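You operate a simulated robot arm through the tools that you are given. There is no shell and no other tool. Be economical: measure what you need, move in short steps, check, and stop when the job is done.

You run a simulated robot arm. Do the job below in one go: nothing can be reset, and whatever is moved stays where it is left.

## Task
Take the green pad and leave it on the thin brown board.

It is judged by the outcome, as a careful person would: the job done as asked, and still so three seconds after it is handed in. It fails if anything else is knocked over, pushed out of place, dropped, spilled or broken.

## Robot
A 7-joint arm with a two-finger parallel gripper, fixed in place. Base frame: the origin is at the foot of the arm, x ahead of it, y to its left, z up; the work surface is at about z = 0. Units: mm, rad, N and s.
With the tool pointing down near the work surface it reaches from about 240 to 620 mm from the base axis. Its first joint turns from -1.152 to 1.152 rad. Payload 2.6 kg.
The tool frame sits at the grasp point between the pads (the TCP): z along the fingers, y along the line on which they close. The tips reach 30 mm beyond it. Largest opening 94 mm; finger width 28, thickness 10; the body of the gripper, 50 by 96 mm, starts 55 mm behind the TCP.
Orientation is told as [roll, pitch, yaw] about the base's x, y, z axes, in that order, counted from this pose: with the fingers straight down and closing along the base's y, the tool's x points along the base's -x, its y along +y and its z along -z.

## Interface
- The arm moves only by the tool jog_arm. Its argument "moves" is a list of rows, each a list of 5 numbers: the gripper command, from -1 (shut) to 1 (fully open), values between in proportion, then the shift along the tool's x, y, z in mm, then the turn about the tool's z in degrees. In form: [[claw, dx, dy, dz, twist], ...]. A call has 1 to 10 rows; each row is the pose to reach, as a shift and turn from the pose commanded when the call began, along the tool's axes at that moment. Each row takes 0.2 s and may step no farther than 50 mm and 0.15 rad from the row before; otherwise, or with a gripper value out of range, the whole call is refused. A pose out of reach is approached as far as the arm can. The call stops where the force on the tool passes 40 N (or 10 N more than at its start, if that is more) or the arm is blocked; 0.2 s more then pass. Each finger travels about 72 mm/s and halts on what it meets, pressing with about 29 N; the grip force reading is that of the motor and also rises with nothing between the fingers. The clock runs only during rows and for 0.2 s after the last one: add rows that repeat a pose to give the fingers time. The reply holds the time, the measured pose of the TCP, the force on the tool along the base axes, the opening and the grip force, in the units named above and with some noise, and new pictures: "show" is both (left out), scene, wrist or none.
- Cameras (640 x 400 px; columns grow to the right, rows downward): "scene" is fixed at [48, 457.9, 545.6]; the picture's right is [-0.52, -0.85, 0.00], its down [-0.62, 0.38, -0.68] and it looks along [0.58, -0.36, -0.73] (base axes); focal length 321 px, centre (320, 200). "wrist" rides on the gripper at [76, 14, -103] in the tool frame; the picture's right is [-0.18, 0.98, 0.00], its down [-0.75, -0.14, -0.64] and it looks along [-0.63, -0.12, 0.77] (tool axes); focal length 243 px, centre (320, 200). There is no depth. A picture from a camera that has moved, and an enlarged one, comes with that camera's place and axes in the base frame and with its lens.
- close_up(camera, box): a new picture of the part [left, top, right, bottom] of that camera's present view, enlarged. No time passes.
- sign_off(): hands the job in; it is judged then, once.

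Go step by step. Nothing tells you positions but the pictures and the camera data: compare them with the known pose of the tool, close in by small moves and look again before you grip or let go. The budget is 90 turns and 170 pictures, counting those below and the enlarged ones. Unless the task says otherwise, let go and move clear before handing in, and close with one line.

The tools are called after "Emit:" as name(argument=value, ...) on one line, values as JSON. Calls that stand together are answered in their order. jog_arm: Moves the arm, as the interface text tells. Its arguments: {"type":"object","properties":{"moves":{"type":"array","items":{"type":"array","items":{"type":"number"}}},"show":{"type":"string","enum":["both","scene","wrist","none"]}},"required":["moves"]} The other tools are called the same way: close_up (camera, box) takes an enlarged picture of a part of a camera's view; sign_off () hands the job in.

At the start:

```text
time: 0.0
tool_pos: [422.0, 146.6, 241.5]
tcp_rot: [-0.001, -0.001, -0.001]
wrist_force: [-0.1, 0.0, -0.2]
width: 94.0
finger_force: 0.1
```

scene: 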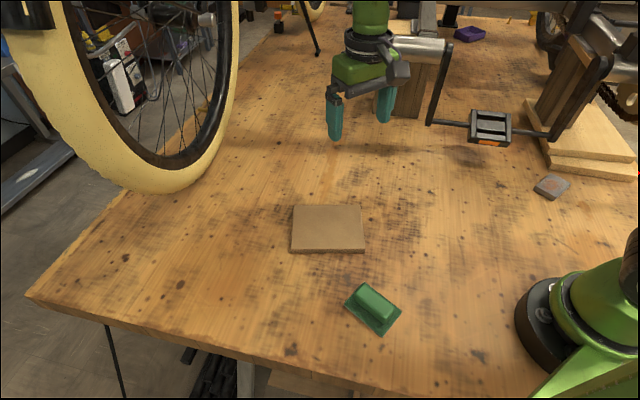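
wrist: 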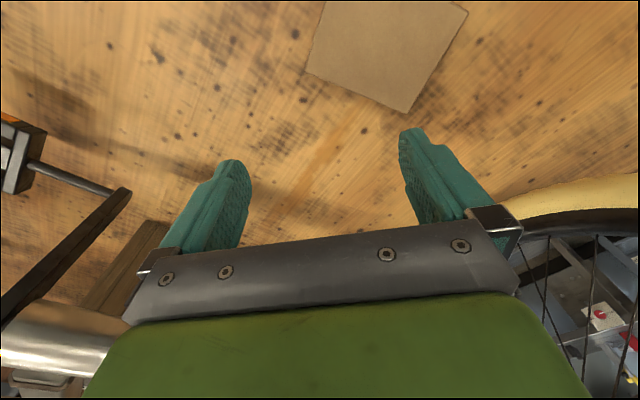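

I see the green pad (a flat base with a raised grip) near (208, 250) and the brown board near (392, 225). I'll enlarge both to measure them before moving.

Emit:
close_up(camera="scene", box=[325, 270, 421, 346])

Emit:
close_up(camera="scene", box=[270, 185, 390, 265])

```text
5.26 times, centred on (373, 308) of scene
camera zoom: at [48.0, 457.9, 545.6], right [-0.52, -0.85, 0.0], down [-0.62, 0.38, -0.68], along [0.58, -0.36, -0.73], focal length 1690 px, centre (41, -368)
```

zoom: 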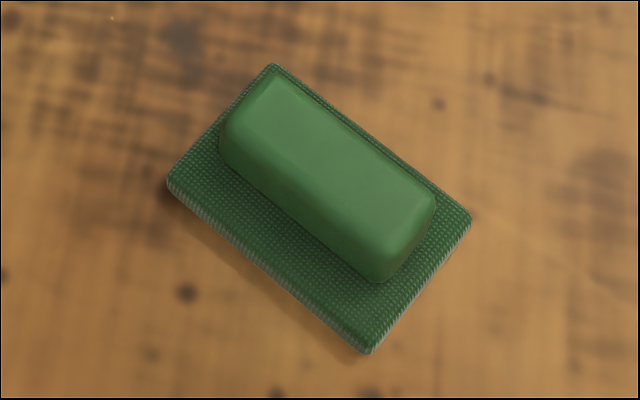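

```text
5.00 times, centred on (330, 225) of scene
camera zoom: at [48.0, 457.9, 545.6], right [-0.52, -0.85, 0.0], down [-0.62, 0.38, -0.68], along [0.58, -0.36, -0.73], focal length 1605 px, centre (270, 75)
```

zoom: 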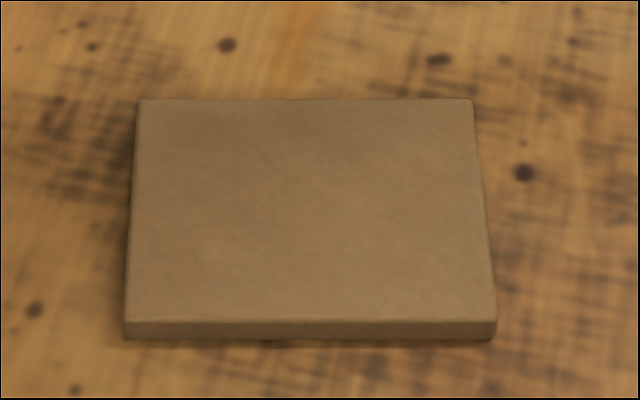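

The pad is about 81×58 mm with its centre near (209, 249) and its long axis at about 15.5°. The board is about 149×118×10 mm with its centre near (401, 219). I'll move above the pad and align the fingers across its block.

Emit:
jog_arm(moves=[[1, 35.5, 17.1, 15.2, -2.6], [1, 71, 34.1, 30.3, -5.2], [1, 106.5, 51.2, 45.5, -7.8], [1, 142, 68.3, 60.7, -10.3], [1, 177.5, 85.3, 75.8, -12.9], [1, 213, 102.4, 91, -15.5], [1, 213, 102.4, 91, -15.5]])

```text
time: 1.6
tool_pos: [209.3, 249.9, 152.0]
tcp_rot: [0.0, 0.0, 0.272]
wrist_force: [0.2, -0.2, 0.2]
width: 94.2
finger_force: 0.1
camera wrist: at [130.2, 243.7, 254.1], right [-0.09, 1.0, 0.0], down [0.76, 0.07, 0.64], along [0.64, 0.06, -0.77], focal length 243 px, centre (320, 200)
```

scene: 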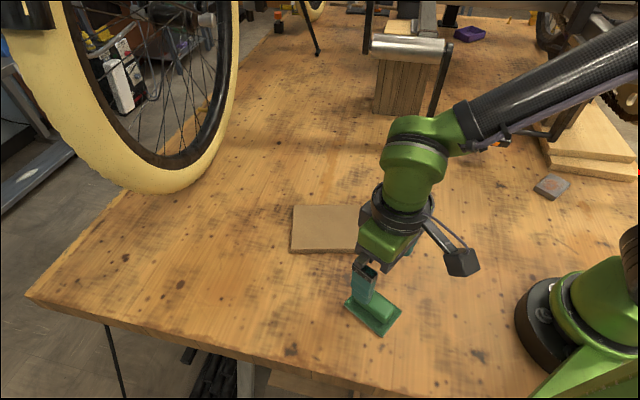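
wrist: 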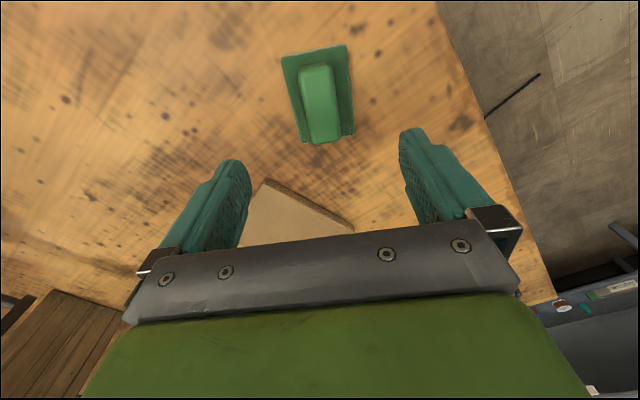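

The wrist view puts the pad's centre near (208, 252) with its axis at 15.7°, so the alignment is good. I'll descend partway and check again.

Emit:
jog_arm(moves=[[1, 0, 0, 40, 0], [1, 0, 0, 77, 0], [1, 0, 0, 77, 0]])

Emit:
close_up(camera="scene", box=[310, 240, 438, 340])

```text
time: 2.4
tool_pos: [209.8, 248.1, 74.1]
tcp_rot: [0.001, 0.001, 0.271]
wrist_force: [-0.6, 0.0, 0.5]
width: 94.0
finger_force: 0.1
camera wrist: at [130.6, 242.3, 177.0], right [-0.09, 1.0, 0.0], down [0.76, 0.07, 0.64], along [0.64, 0.06, -0.77], focal length 243 px, centre (320, 200)
```

scene: 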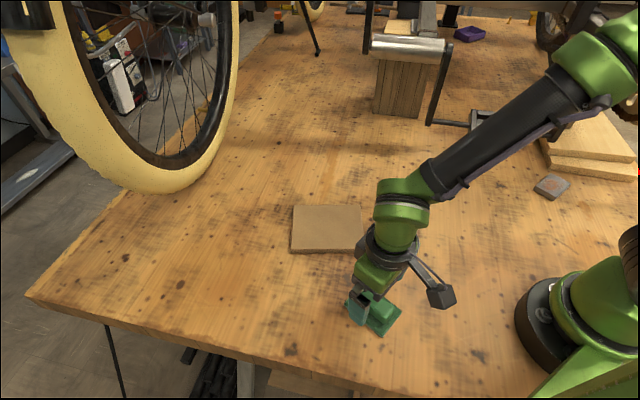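
wrist: 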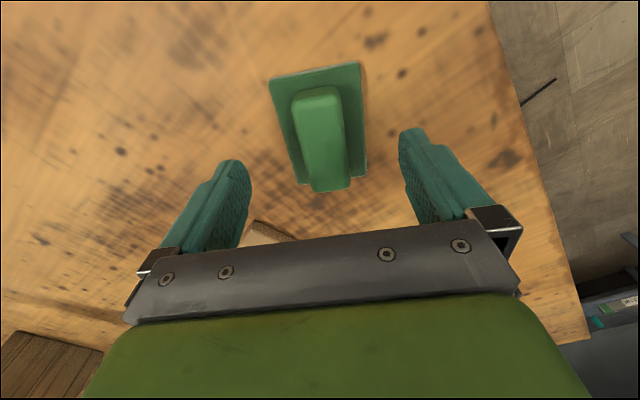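

```text
4.00 times, centred on (374, 290) of scene
camera zoom: at [48.0, 457.9, 545.6], right [-0.52, -0.85, 0.0], down [-0.62, 0.38, -0.68], along [0.58, -0.36, -0.73], focal length 1284 px, centre (104, -160)
```

zoom: 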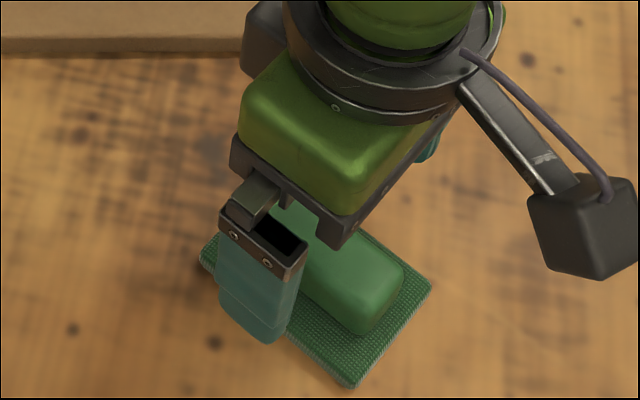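

The pad is slightly to the tool's +y side, by about 3–5 mm. I'll shift a little, go down until the tips are just above the pad's base plate, and look.

Emit:
jog_arm(moves=[[1, 1, 4, 10, 0], [1, 1, 4, 22, 0], [1, 1, 4, 31, 0], [1, 1, 4, 31, 0]])

Emit:
close_up(camera="scene", box=[325, 270, 421, 346])

```text
time: 3.4
tool_pos: [206.6, 252.3, 43.0]
tcp_rot: [0.0, 0.001, 0.272]
wrist_force: [0.9, -0.1, 0.1]
width: 93.8
finger_force: 0.1
camera wrist: at [128.5, 245.9, 146.4], right [-0.09, 1.0, 0.0], down [0.76, 0.07, 0.64], along [0.64, 0.06, -0.77], focal length 243 px, centre (320, 200)
```

scene: 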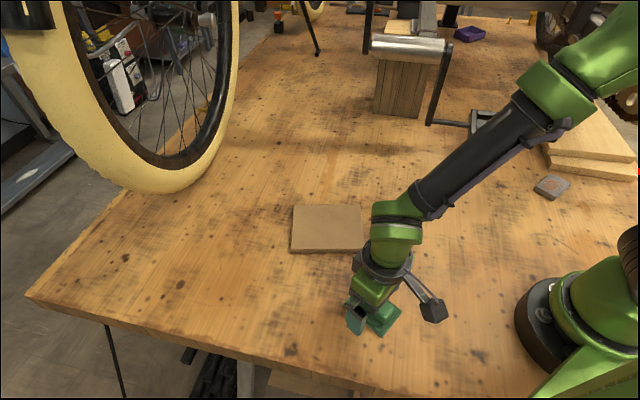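
wrist: 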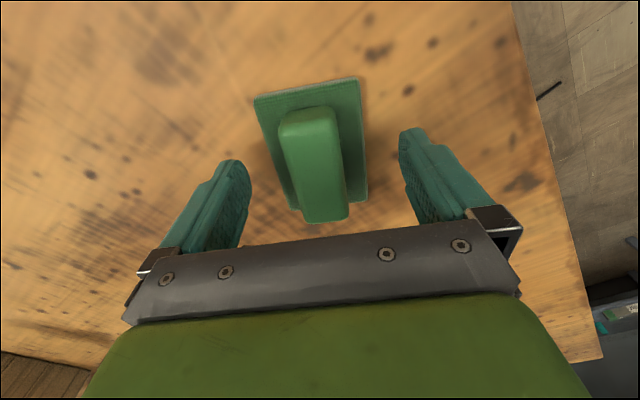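

```text
5.26 times, centred on (373, 308) of scene
camera zoom: at [48.0, 457.9, 545.6], right [-0.52, -0.85, 0.0], down [-0.62, 0.38, -0.68], along [0.58, -0.36, -0.73], focal length 1690 px, centre (41, -368)
```

zoom: 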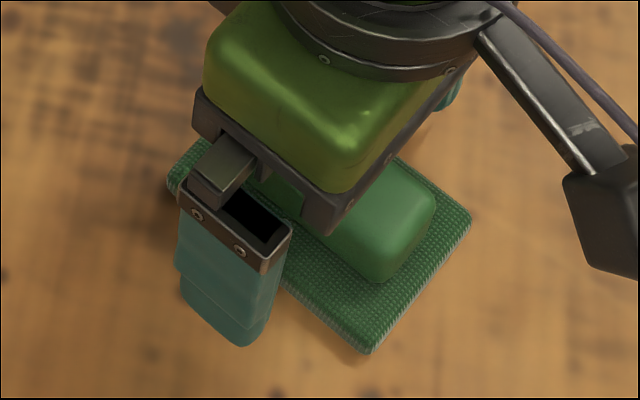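

The tool is at (206.6, 252.3) and the pad's centre measures (207, 253), so it is centred. I'll go 2 mm lower and close on the block.

Emit:
jog_arm(moves=[[1, 0, 0, 2, 0], [-1, 0, 0, 2, 0], [-1, 0, 0, 2, 0], [-1, 0, 0, 2, 0], [-1, 0, 0, 2, 0], [-1, 0, 0, 2, 0]])

Emit:
close_up(camera="scene", box=[325, 270, 421, 346])

```text
time: 4.8
tool_pos: [207.2, 251.6, 42.7]
tcp_rot: [-0.001, -0.002, 0.269]
wrist_force: [1.4, -8.3, 28.9]
width: 29.2
finger_force: 29.4
camera wrist: at [128.9, 246.1, 145.2], right [-0.08, 1.0, 0.0], down [0.76, 0.06, 0.64], along [0.64, 0.06, -0.77], focal length 243 px, centre (320, 200)
```

scene: 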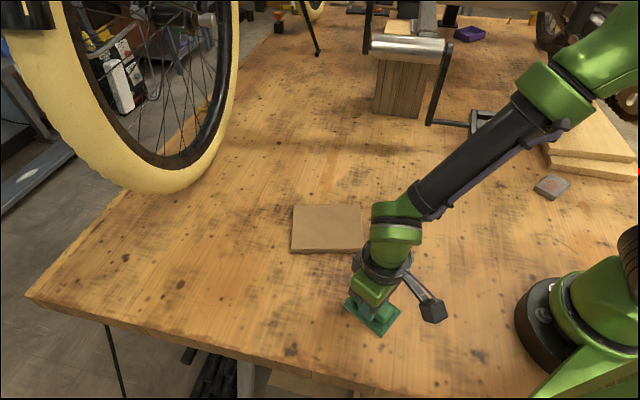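
wrist: 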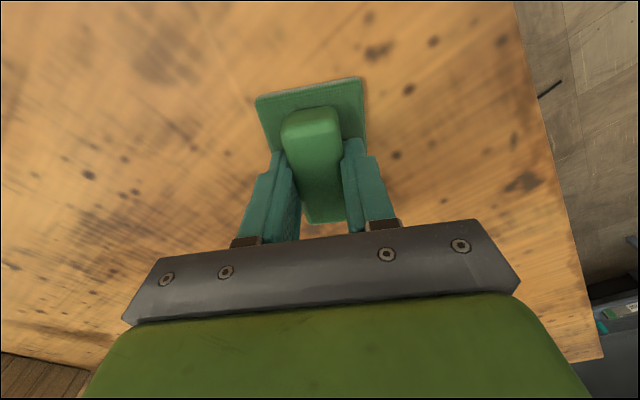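

```text
5.26 times, centred on (373, 308) of scene
camera zoom: at [47.9, 457.8, 545.7], right [-0.52, -0.85, 0.0], down [-0.62, 0.38, -0.68], along [0.58, -0.36, -0.73], focal length 1690 px, centre (41, -368)
```

zoom: 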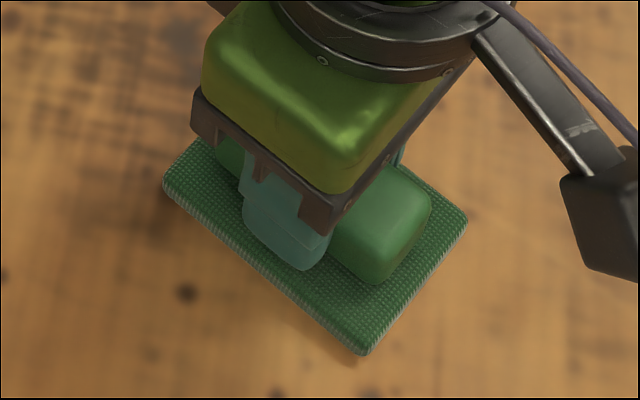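

The block is held (opening 29 mm), and the tips rest lightly on the pad's base plate. I'll lift straight up and check.

Emit:
jog_arm(moves=[[-1, 0, 0, -5, 0], [-1, 0, 0, -25, 0], [-1, 0, 0, -60, 0], [-1, 0, 0, -80, 0], [-1, 0, 0, -80, 0]])

Emit:
close_up(camera="scene", box=[325, 240, 421, 316])

```text
time: 6.0
tool_pos: [206.4, 253.0, 122.4]
tcp_rot: [-0.001, 0.0, 0.272]
wrist_force: [-0.7, 1.1, -0.9]
width: 0.0
finger_force: 29.1
camera wrist: at [128.2, 246.4, 225.1], right [-0.09, 1.0, 0.0], down [0.76, 0.07, 0.64], along [0.64, 0.06, -0.77], focal length 243 px, centre (320, 200)
```

scene: 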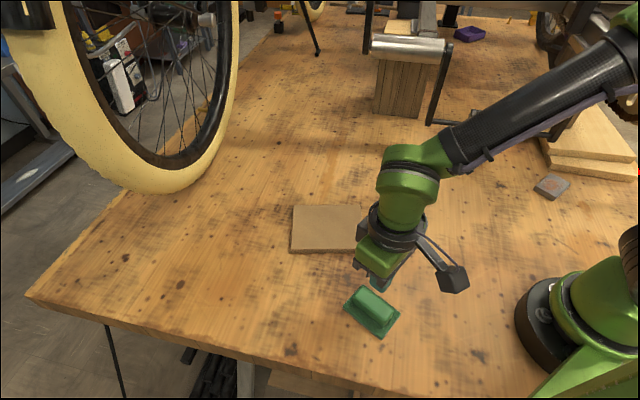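
wrist: 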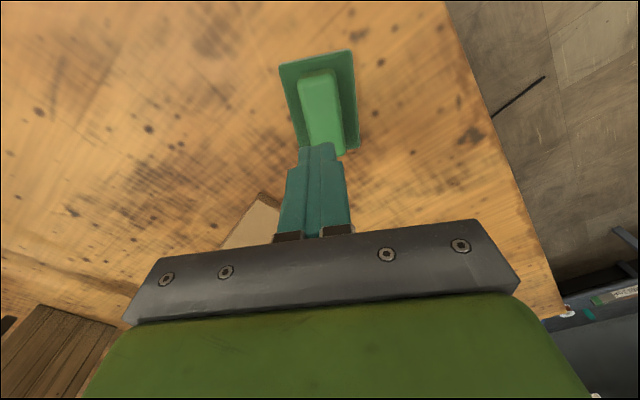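

```text
5.26 times, centred on (373, 278) of scene
camera zoom: at [48.0, 457.9, 545.6], right [-0.52, -0.85, 0.0], down [-0.62, 0.38, -0.68], along [0.58, -0.36, -0.73], focal length 1690 px, centre (41, -210)
```

zoom: 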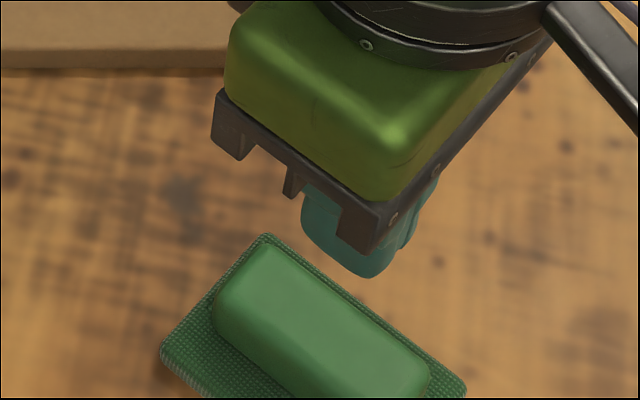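

The fingers slipped off the rounded block, and the pad is still flat on the table. I'll measure it more closely before regripping, probably by the sides of its base plate.

Emit:
close_up(camera="wrist", box=[256, 35, 384, 165])

Emit:
close_up(camera="scene", box=[335, 278, 407, 342])

```text
3.08 times, centred on (320, 100) of wrist
camera zoom: at [128.2, 246.4, 225.1], right [-0.09, 1.0, 0.0], down [0.76, 0.07, 0.64], along [0.64, 0.06, -0.77], focal length 746 px, centre (320, 508)
```

zoom: 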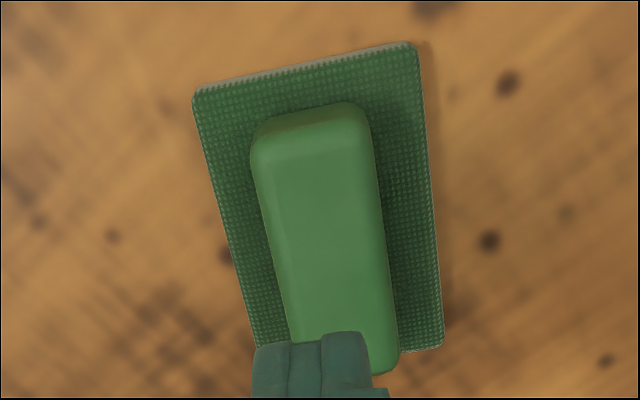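

```text
6.25 times, centred on (371, 310) of scene
camera zoom: at [48.0, 457.9, 545.6], right [-0.52, -0.85, 0.0], down [-0.62, 0.38, -0.68], along [0.58, -0.36, -0.73], focal length 2007 px, centre (1, -488)
```

zoom: 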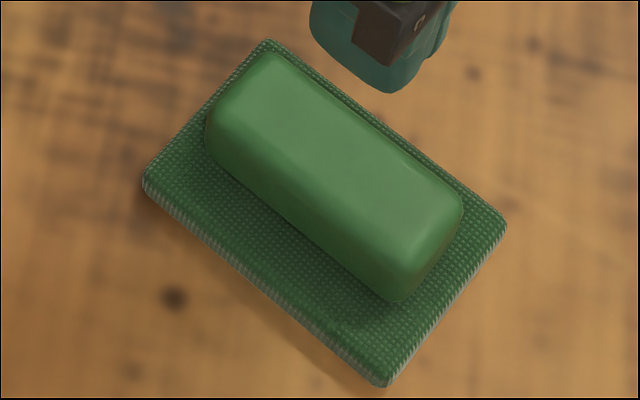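

The base plate looks about 10 mm thick with near-vertical sides, and the block is rounded on top. I'll open, go down so the tips are near the table on either side of the base, and check the clearance.

Emit:
jog_arm(moves=[[1, 0, 0, 0, 0], [1, 0, 0, 0, 0], [1, 0, 0, 0, 0], [1, 0, 0, 0, 0], [1, 0, 0, 40, 0], [1, 0, 0, 70, 0], [1, 0, 0, 80, 0], [1, 0, 0, 86, 0], [1, 0, 0, 86, 0]])

Emit:
close_up(camera="scene", box=[335, 278, 407, 342])

```text
time: 8.0
tool_pos: [206.2, 253.1, 35.2]
tcp_rot: [-0.001, -0.001, 0.27]
wrist_force: [0.8, -0.5, -0.2]
width: 93.9
finger_force: 0.0
camera wrist: at [127.7, 246.3, 138.4], right [-0.09, 1.0, 0.0], down [0.76, 0.07, 0.64], along [0.64, 0.06, -0.77], focal length 243 px, centre (320, 200)
```

scene: 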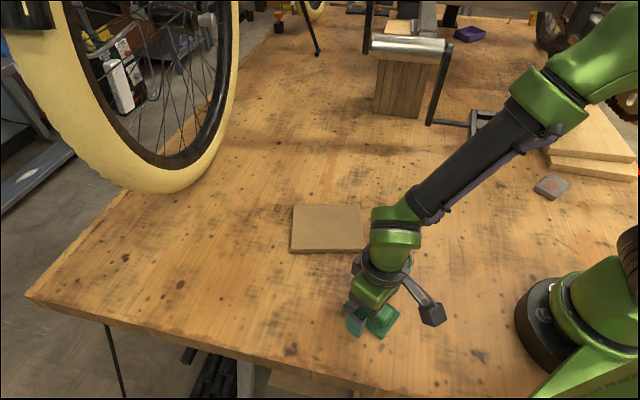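
wrist: 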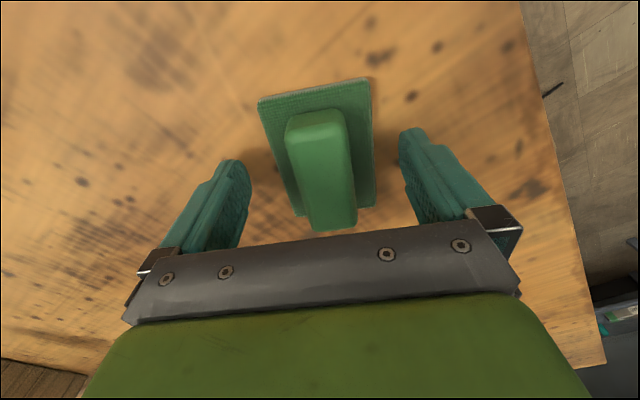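

```text
6.25 times, centred on (371, 310) of scene
camera zoom: at [48.0, 457.9, 545.6], right [-0.52, -0.85, 0.0], down [-0.62, 0.38, -0.68], along [0.58, -0.36, -0.73], focal length 2007 px, centre (1, -488)
```

zoom: 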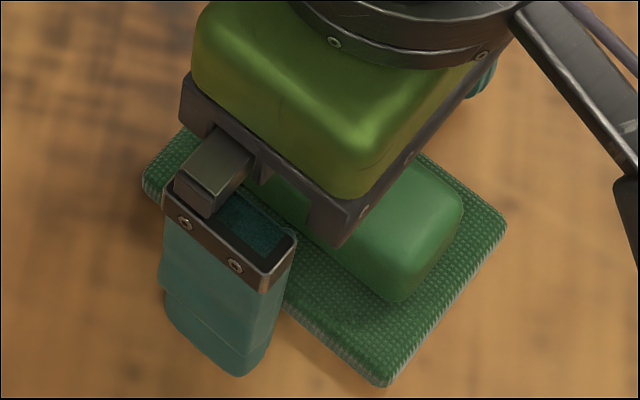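

No contact, and both fingers are outside the base plate. I'll go down 2 mm more and close on the base sides.

Emit:
jog_arm(moves=[[1, 0, 0, 2, 0], [-1, 0, 0, 2, 0], [-1, 0, 0, 2, 0], [-1, 0, 0, 2, 0], [-1, 0, 0, 2, 0]])

Emit:
close_up(camera="scene", box=[335, 278, 407, 342])

```text
time: 9.2
tool_pos: [205.9, 253.4, 34.6]
tcp_rot: [0.0, -0.001, 0.27]
wrist_force: [0.9, -0.1, 1.8]
width: 58.9
finger_force: 28.4
camera wrist: at [128.0, 246.2, 136.8], right [-0.09, 1.0, 0.0], down [0.76, 0.07, 0.64], along [0.64, 0.06, -0.77], focal length 243 px, centre (320, 200)
```

scene: 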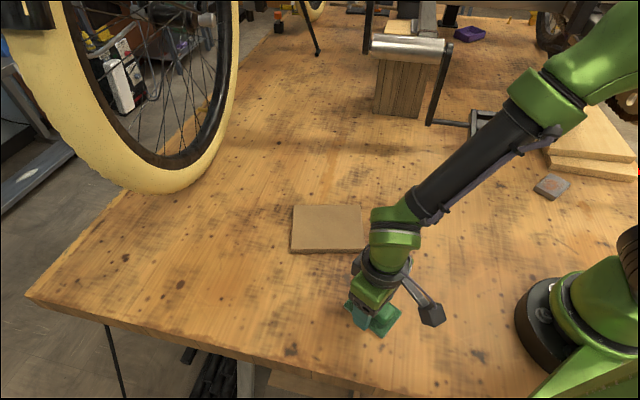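
wrist: 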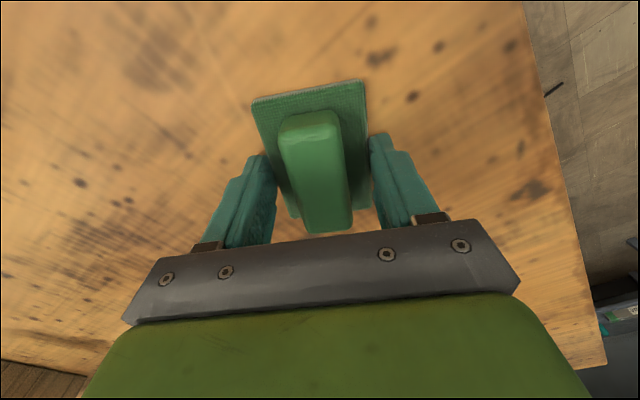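

```text
6.25 times, centred on (371, 310) of scene
camera zoom: at [48.0, 457.9, 545.6], right [-0.52, -0.85, 0.0], down [-0.62, 0.38, -0.68], along [0.58, -0.36, -0.73], focal length 2007 px, centre (1, -488)
```

zoom: 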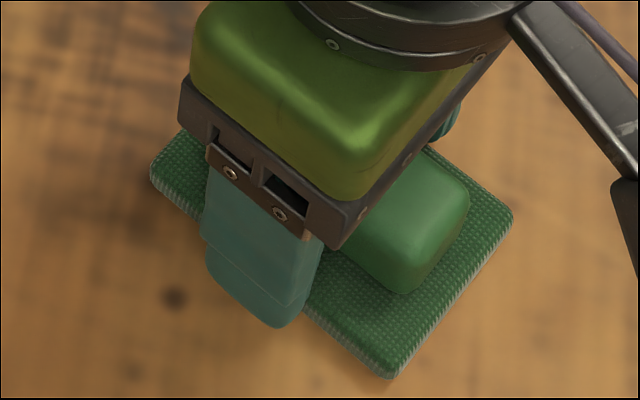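

The base is gripped at 58.9 mm, matching its width. I'll lift slowly by 25 mm to test the hold.

Emit:
jog_arm(moves=[[-1, 0, 0, 0, 0], [-1, 0, 0, -3, 0], [-1, 0, 0, -8, 0], [-1, 0, 0, -15, 0], [-1, 0, 0, -25, 0], [-1, 0, 0, -25, 0]])

Emit:
close_up(camera="scene", box=[335, 260, 407, 340])

```text
time: 10.6
tool_pos: [206.8, 252.3, 60.4]
tcp_rot: [-0.001, 0.001, 0.273]
wrist_force: [-0.3, -0.4, -0.1]
width: 58.9
finger_force: 29.3
camera wrist: at [128.0, 246.4, 162.0], right [-0.09, 1.0, 0.0], down [0.76, 0.07, 0.64], along [0.64, 0.06, -0.77], focal length 243 px, centre (320, 200)
```

scene: 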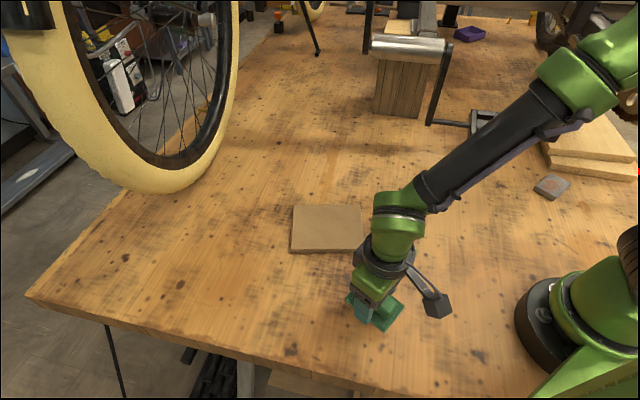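
wrist: 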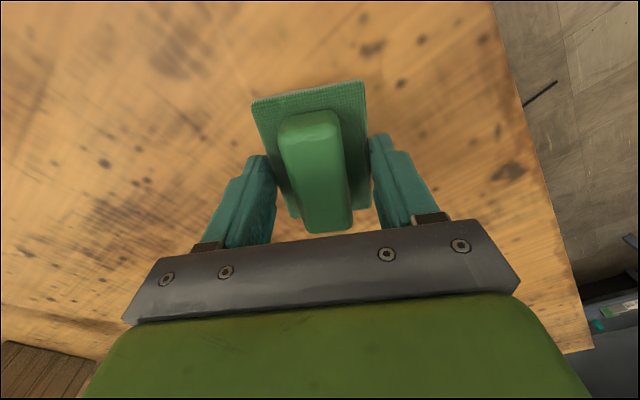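

```text
5.00 times, centred on (371, 300) of scene
camera zoom: at [48.0, 457.9, 545.6], right [-0.52, -0.85, 0.0], down [-0.62, 0.38, -0.68], along [0.58, -0.36, -0.73], focal length 1605 px, centre (65, -300)
```

zoom: 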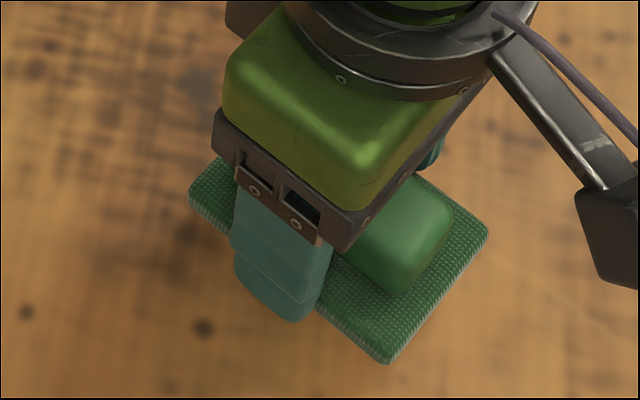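

The pad is held firmly. I'll raise it and carry it above the board centre at (401, 219), turning to line up with the board.

Emit:
jog_arm(moves=[[-1, 0, 0, -25, 0], [-1, -22.3, -10.6, -45, -5.4], [-1, -44.6, -21.2, -45, -10.8], [-1, -66.9, -31.7, -45, -16.1], [-1, -89.2, -42.3, -45, -21.5], [-1, -111.5, -52.9, -45, -26.9], [-1, -133.7, -63.5, -45, -32.3], [-1, -156, -74, -45, -37.6], [-1, -178.3, -84.6, -45, -43], [-1, -178.3, -84.6, -45, -43]])

Emit:
close_up(camera="scene", box=[260, 160, 400, 260])

```text
time: 12.8
tool_pos: [401.4, 219.9, 103.4]
tcp_rot: [0.0, 0.003, 1.022]
wrist_force: [-0.8, -0.5, -0.7]
width: 59.0
finger_force: 29.1
camera wrist: at [348.4, 162.3, 206.3], right [-0.74, 0.67, 0.0], down [0.51, 0.57, 0.64], along [0.43, 0.48, -0.77], focal length 243 px, centre (320, 200)
```

scene: 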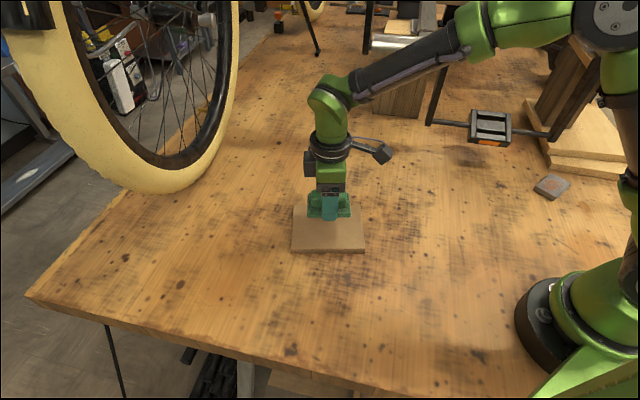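
wrist: 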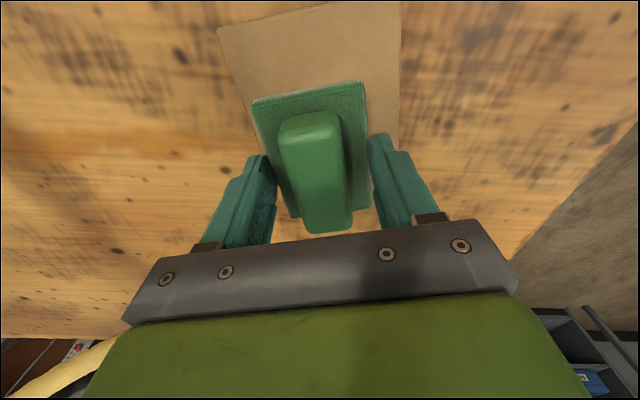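

```text
4.00 times, centred on (330, 210) of scene
camera zoom: at [48.0, 457.9, 545.6], right [-0.52, -0.85, 0.0], down [-0.62, 0.38, -0.68], along [0.58, -0.36, -0.73], focal length 1284 px, centre (280, 160)
```

zoom: 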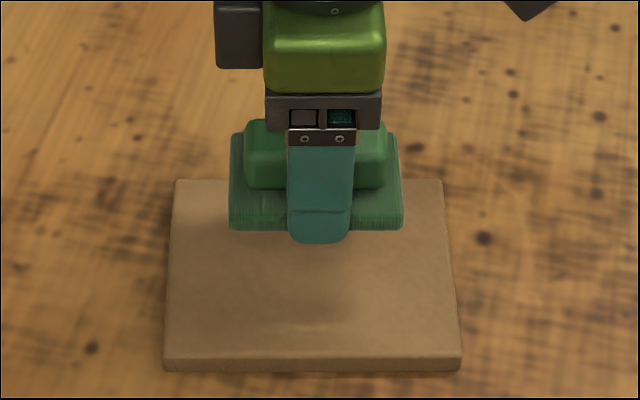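

The pad is over the board, aligned and centred. I'll lower it to about 10 mm above the board and check.

Emit:
jog_arm(moves=[[-1, 0, 0, 20, 0], [-1, 0, 0, 40, 0], [-1, 0, 0, 48, 0], [-1, 0, 0, 48, 0]])

Emit:
close_up(camera="scene", box=[270, 180, 390, 265])

```text
time: 13.8
tool_pos: [401.5, 218.4, 55.3]
tcp_rot: [0.0, 0.0, 1.021]
wrist_force: [-0.4, -0.7, -0.3]
width: 59.1
finger_force: 29.3
camera wrist: at [348.0, 162.1, 158.4], right [-0.74, 0.67, 0.0], down [0.51, 0.57, 0.64], along [0.43, 0.48, -0.77], focal length 243 px, centre (320, 200)
```

scene: 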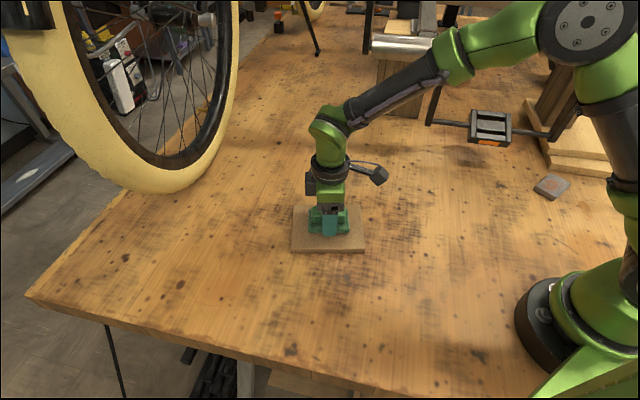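
wrist: 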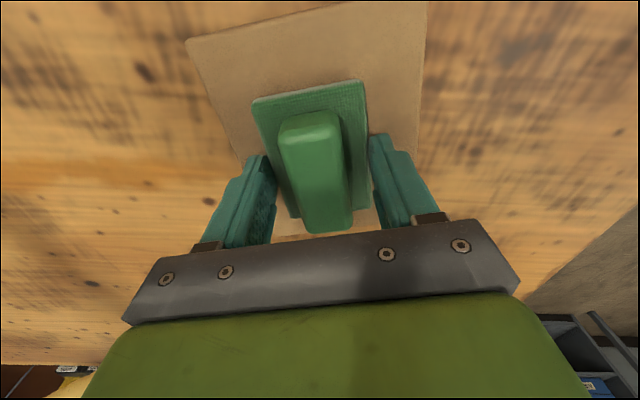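

```text
4.71 times, centred on (330, 222) of scene
camera zoom: at [48.0, 457.9, 545.6], right [-0.52, -0.85, 0.0], down [-0.62, 0.38, -0.68], along [0.58, -0.36, -0.73], focal length 1511 px, centre (273, 94)
```

zoom: 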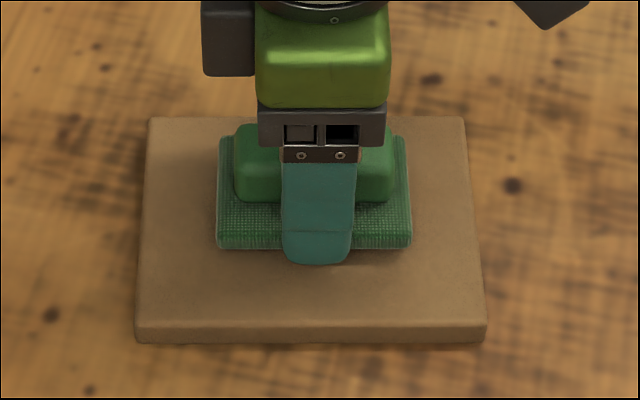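

The pad is well inside the board's outline. I'll lower it in small steps while watching the force.

Emit:
jog_arm(moves=[[-1, 0, 0, 3, 0], [-1, 0, 0, 6, 0], [-1, 0, 0, 8, 0], [-1, 0, 0, 8, 0]], show="none")

Emit:
jog_arm(moves=[[-1, 0, 0, 1, 0], [-1, 0, 0, 1.5, 0], [-1, 0, 0, 1.5, 0]], show="none")

Emit:
close_up(camera="scene", box=[270, 180, 390, 265])

```text
time: 14.8
tool_pos: [402.5, 219.2, 49.5]
tcp_rot: [-0.001, -0.004, 1.021]
wrist_force: [-4.7, -1.4, 21.8]
width: 59.1
finger_force: 29.1
```

```text
time: 15.6
tool_pos: [401.9, 219.2, 48.3]
tcp_rot: [-0.004, -0.006, 1.024]
wrist_force: [-2.0, 1.1, 35.6]
width: 59.1
finger_force: 29.4
```

```text
4.71 times, centred on (330, 222) of scene
camera zoom: at [47.8, 457.8, 545.7], right [-0.52, -0.85, 0.0], down [-0.62, 0.38, -0.68], along [0.58, -0.36, -0.73], focal length 1511 px, centre (273, 94)
```

zoom: 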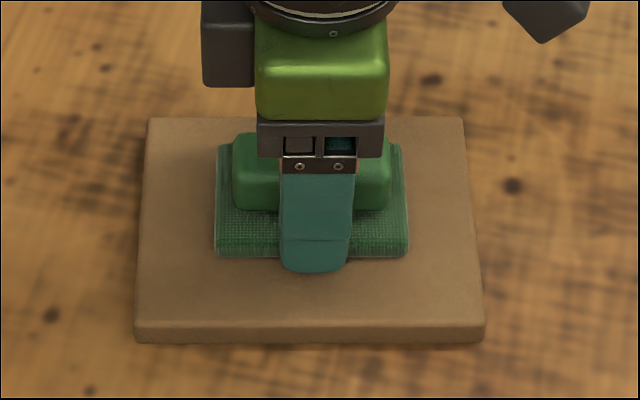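

The contact force shows the pad is resting on the board. I'll ease off the pressure, then open.

Emit:
jog_arm(moves=[[-1, 0, 0, -1.5, 0], [-1, 0, 0, -3, 0], [-1, 0, 0, -3, 0]], show="none")

```text
time: 16.4
tool_pos: [400.5, 217.9, 49.2]
tcp_rot: [-0.001, 0.001, 1.022]
wrist_force: [5.5, 3.1, 11.8]
width: 59.0
finger_force: 29.6
```

The force is down to about 12 N, so the pad is still seated. I'll open now.

Emit:
jog_arm(moves=[[-1, 0, 0, -0.8, 0], [0.45, 0, 0, -0.8, 0], [0.6, 0, 0, -0.8, 0], [0.8, 0, 0, -0.8, 0], [0.8, 0, 0, -0.8, 0]])

Emit:
close_up(camera="scene", box=[270, 180, 390, 265])

```text
time: 17.6
tool_pos: [400.3, 218.7, 49.6]
tcp_rot: [0.001, 0.001, 1.02]
wrist_force: [0.0, 0.9, 0.8]
width: 84.4
finger_force: 0.0
camera wrist: at [347.5, 161.5, 153.0], right [-0.74, 0.67, 0.0], down [0.51, 0.57, 0.64], along [0.43, 0.48, -0.77], focal length 243 px, centre (320, 200)
```

scene: 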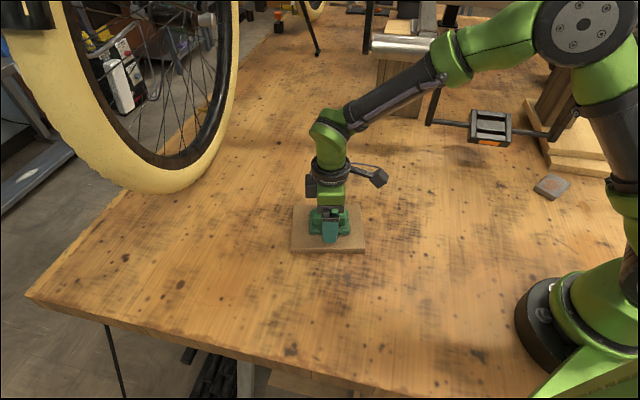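
wrist: 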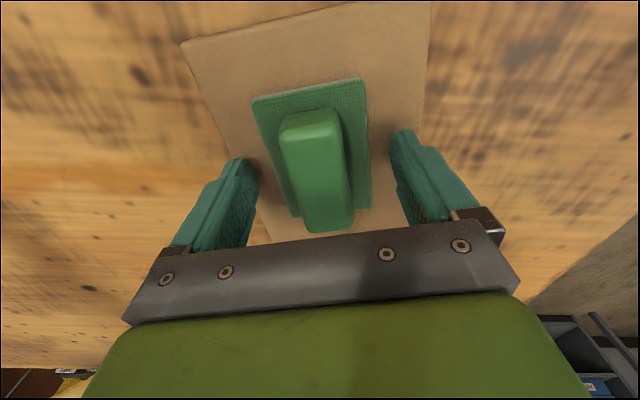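

```text
4.71 times, centred on (330, 222) of scene
camera zoom: at [48.0, 457.9, 545.6], right [-0.52, -0.85, 0.0], down [-0.62, 0.38, -0.68], along [0.58, -0.36, -0.73], focal length 1511 px, centre (273, 94)
```

zoom: 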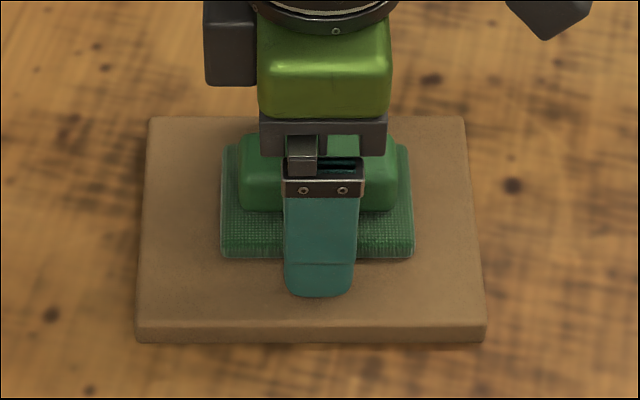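

The fingers are clear and the pad sits on the board. I'll lift straight up and check.

Emit:
jog_arm(moves=[[0.8, 0, 0, -15, 0], [0.8, 0, 0, -50, 0], [0.8, 0, 0, -95, 0], [0.8, 20, 0, -130, 0], [0.8, 60, 0, -140, 0], [0.8, 60, 0, -140, 0]])

Emit:
close_up(camera="scene", box=[270, 180, 390, 265])

```text
time: 19.0
tool_pos: [369.4, 166.7, 189.6]
tcp_rot: [-0.001, 0.0, 1.024]
wrist_force: [-0.1, 0.4, -0.2]
width: 84.8
finger_force: 0.1
camera wrist: at [316.0, 109.8, 292.7], right [-0.74, 0.67, 0.0], down [0.51, 0.57, 0.64], along [0.43, 0.48, -0.77], focal length 243 px, centre (320, 200)
```

scene: 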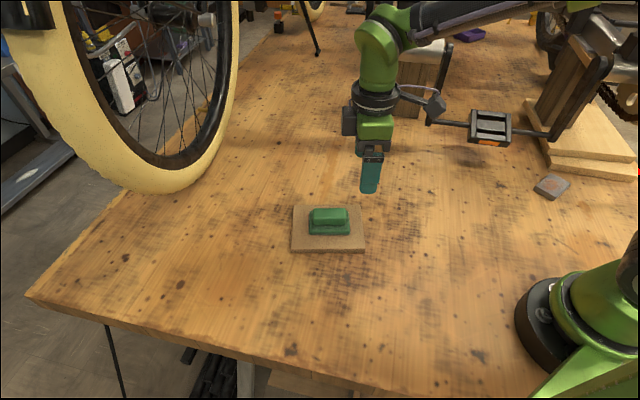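
wrist: 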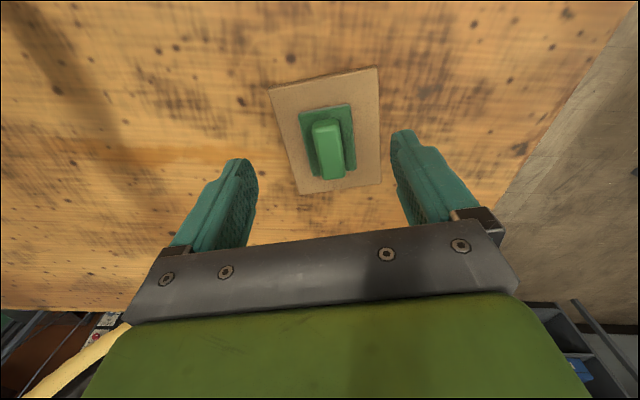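

```text
4.71 times, centred on (330, 222) of scene
camera zoom: at [48.0, 457.9, 545.6], right [-0.52, -0.85, 0.0], down [-0.62, 0.38, -0.68], along [0.58, -0.36, -0.73], focal length 1511 px, centre (273, 94)
```

zoom: 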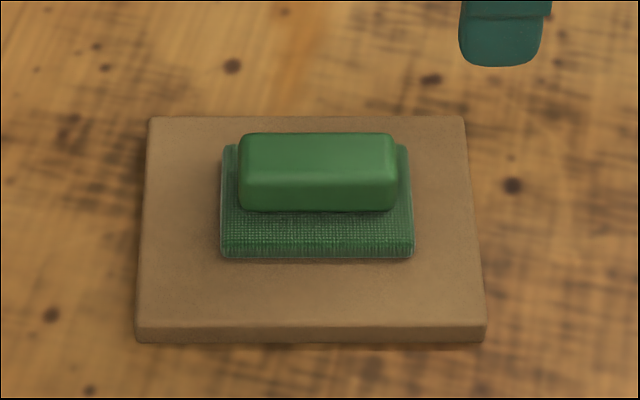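

The pad lies flat in the middle of the board, the board hasn't moved, and the gripper is clear. I'm handing in the job.

Emit:
sign_off()

```text
The job is handed in.
```

The green pad is lying flat in the middle of the thin brown board, nothing else was disturbed, and the job is handed in.
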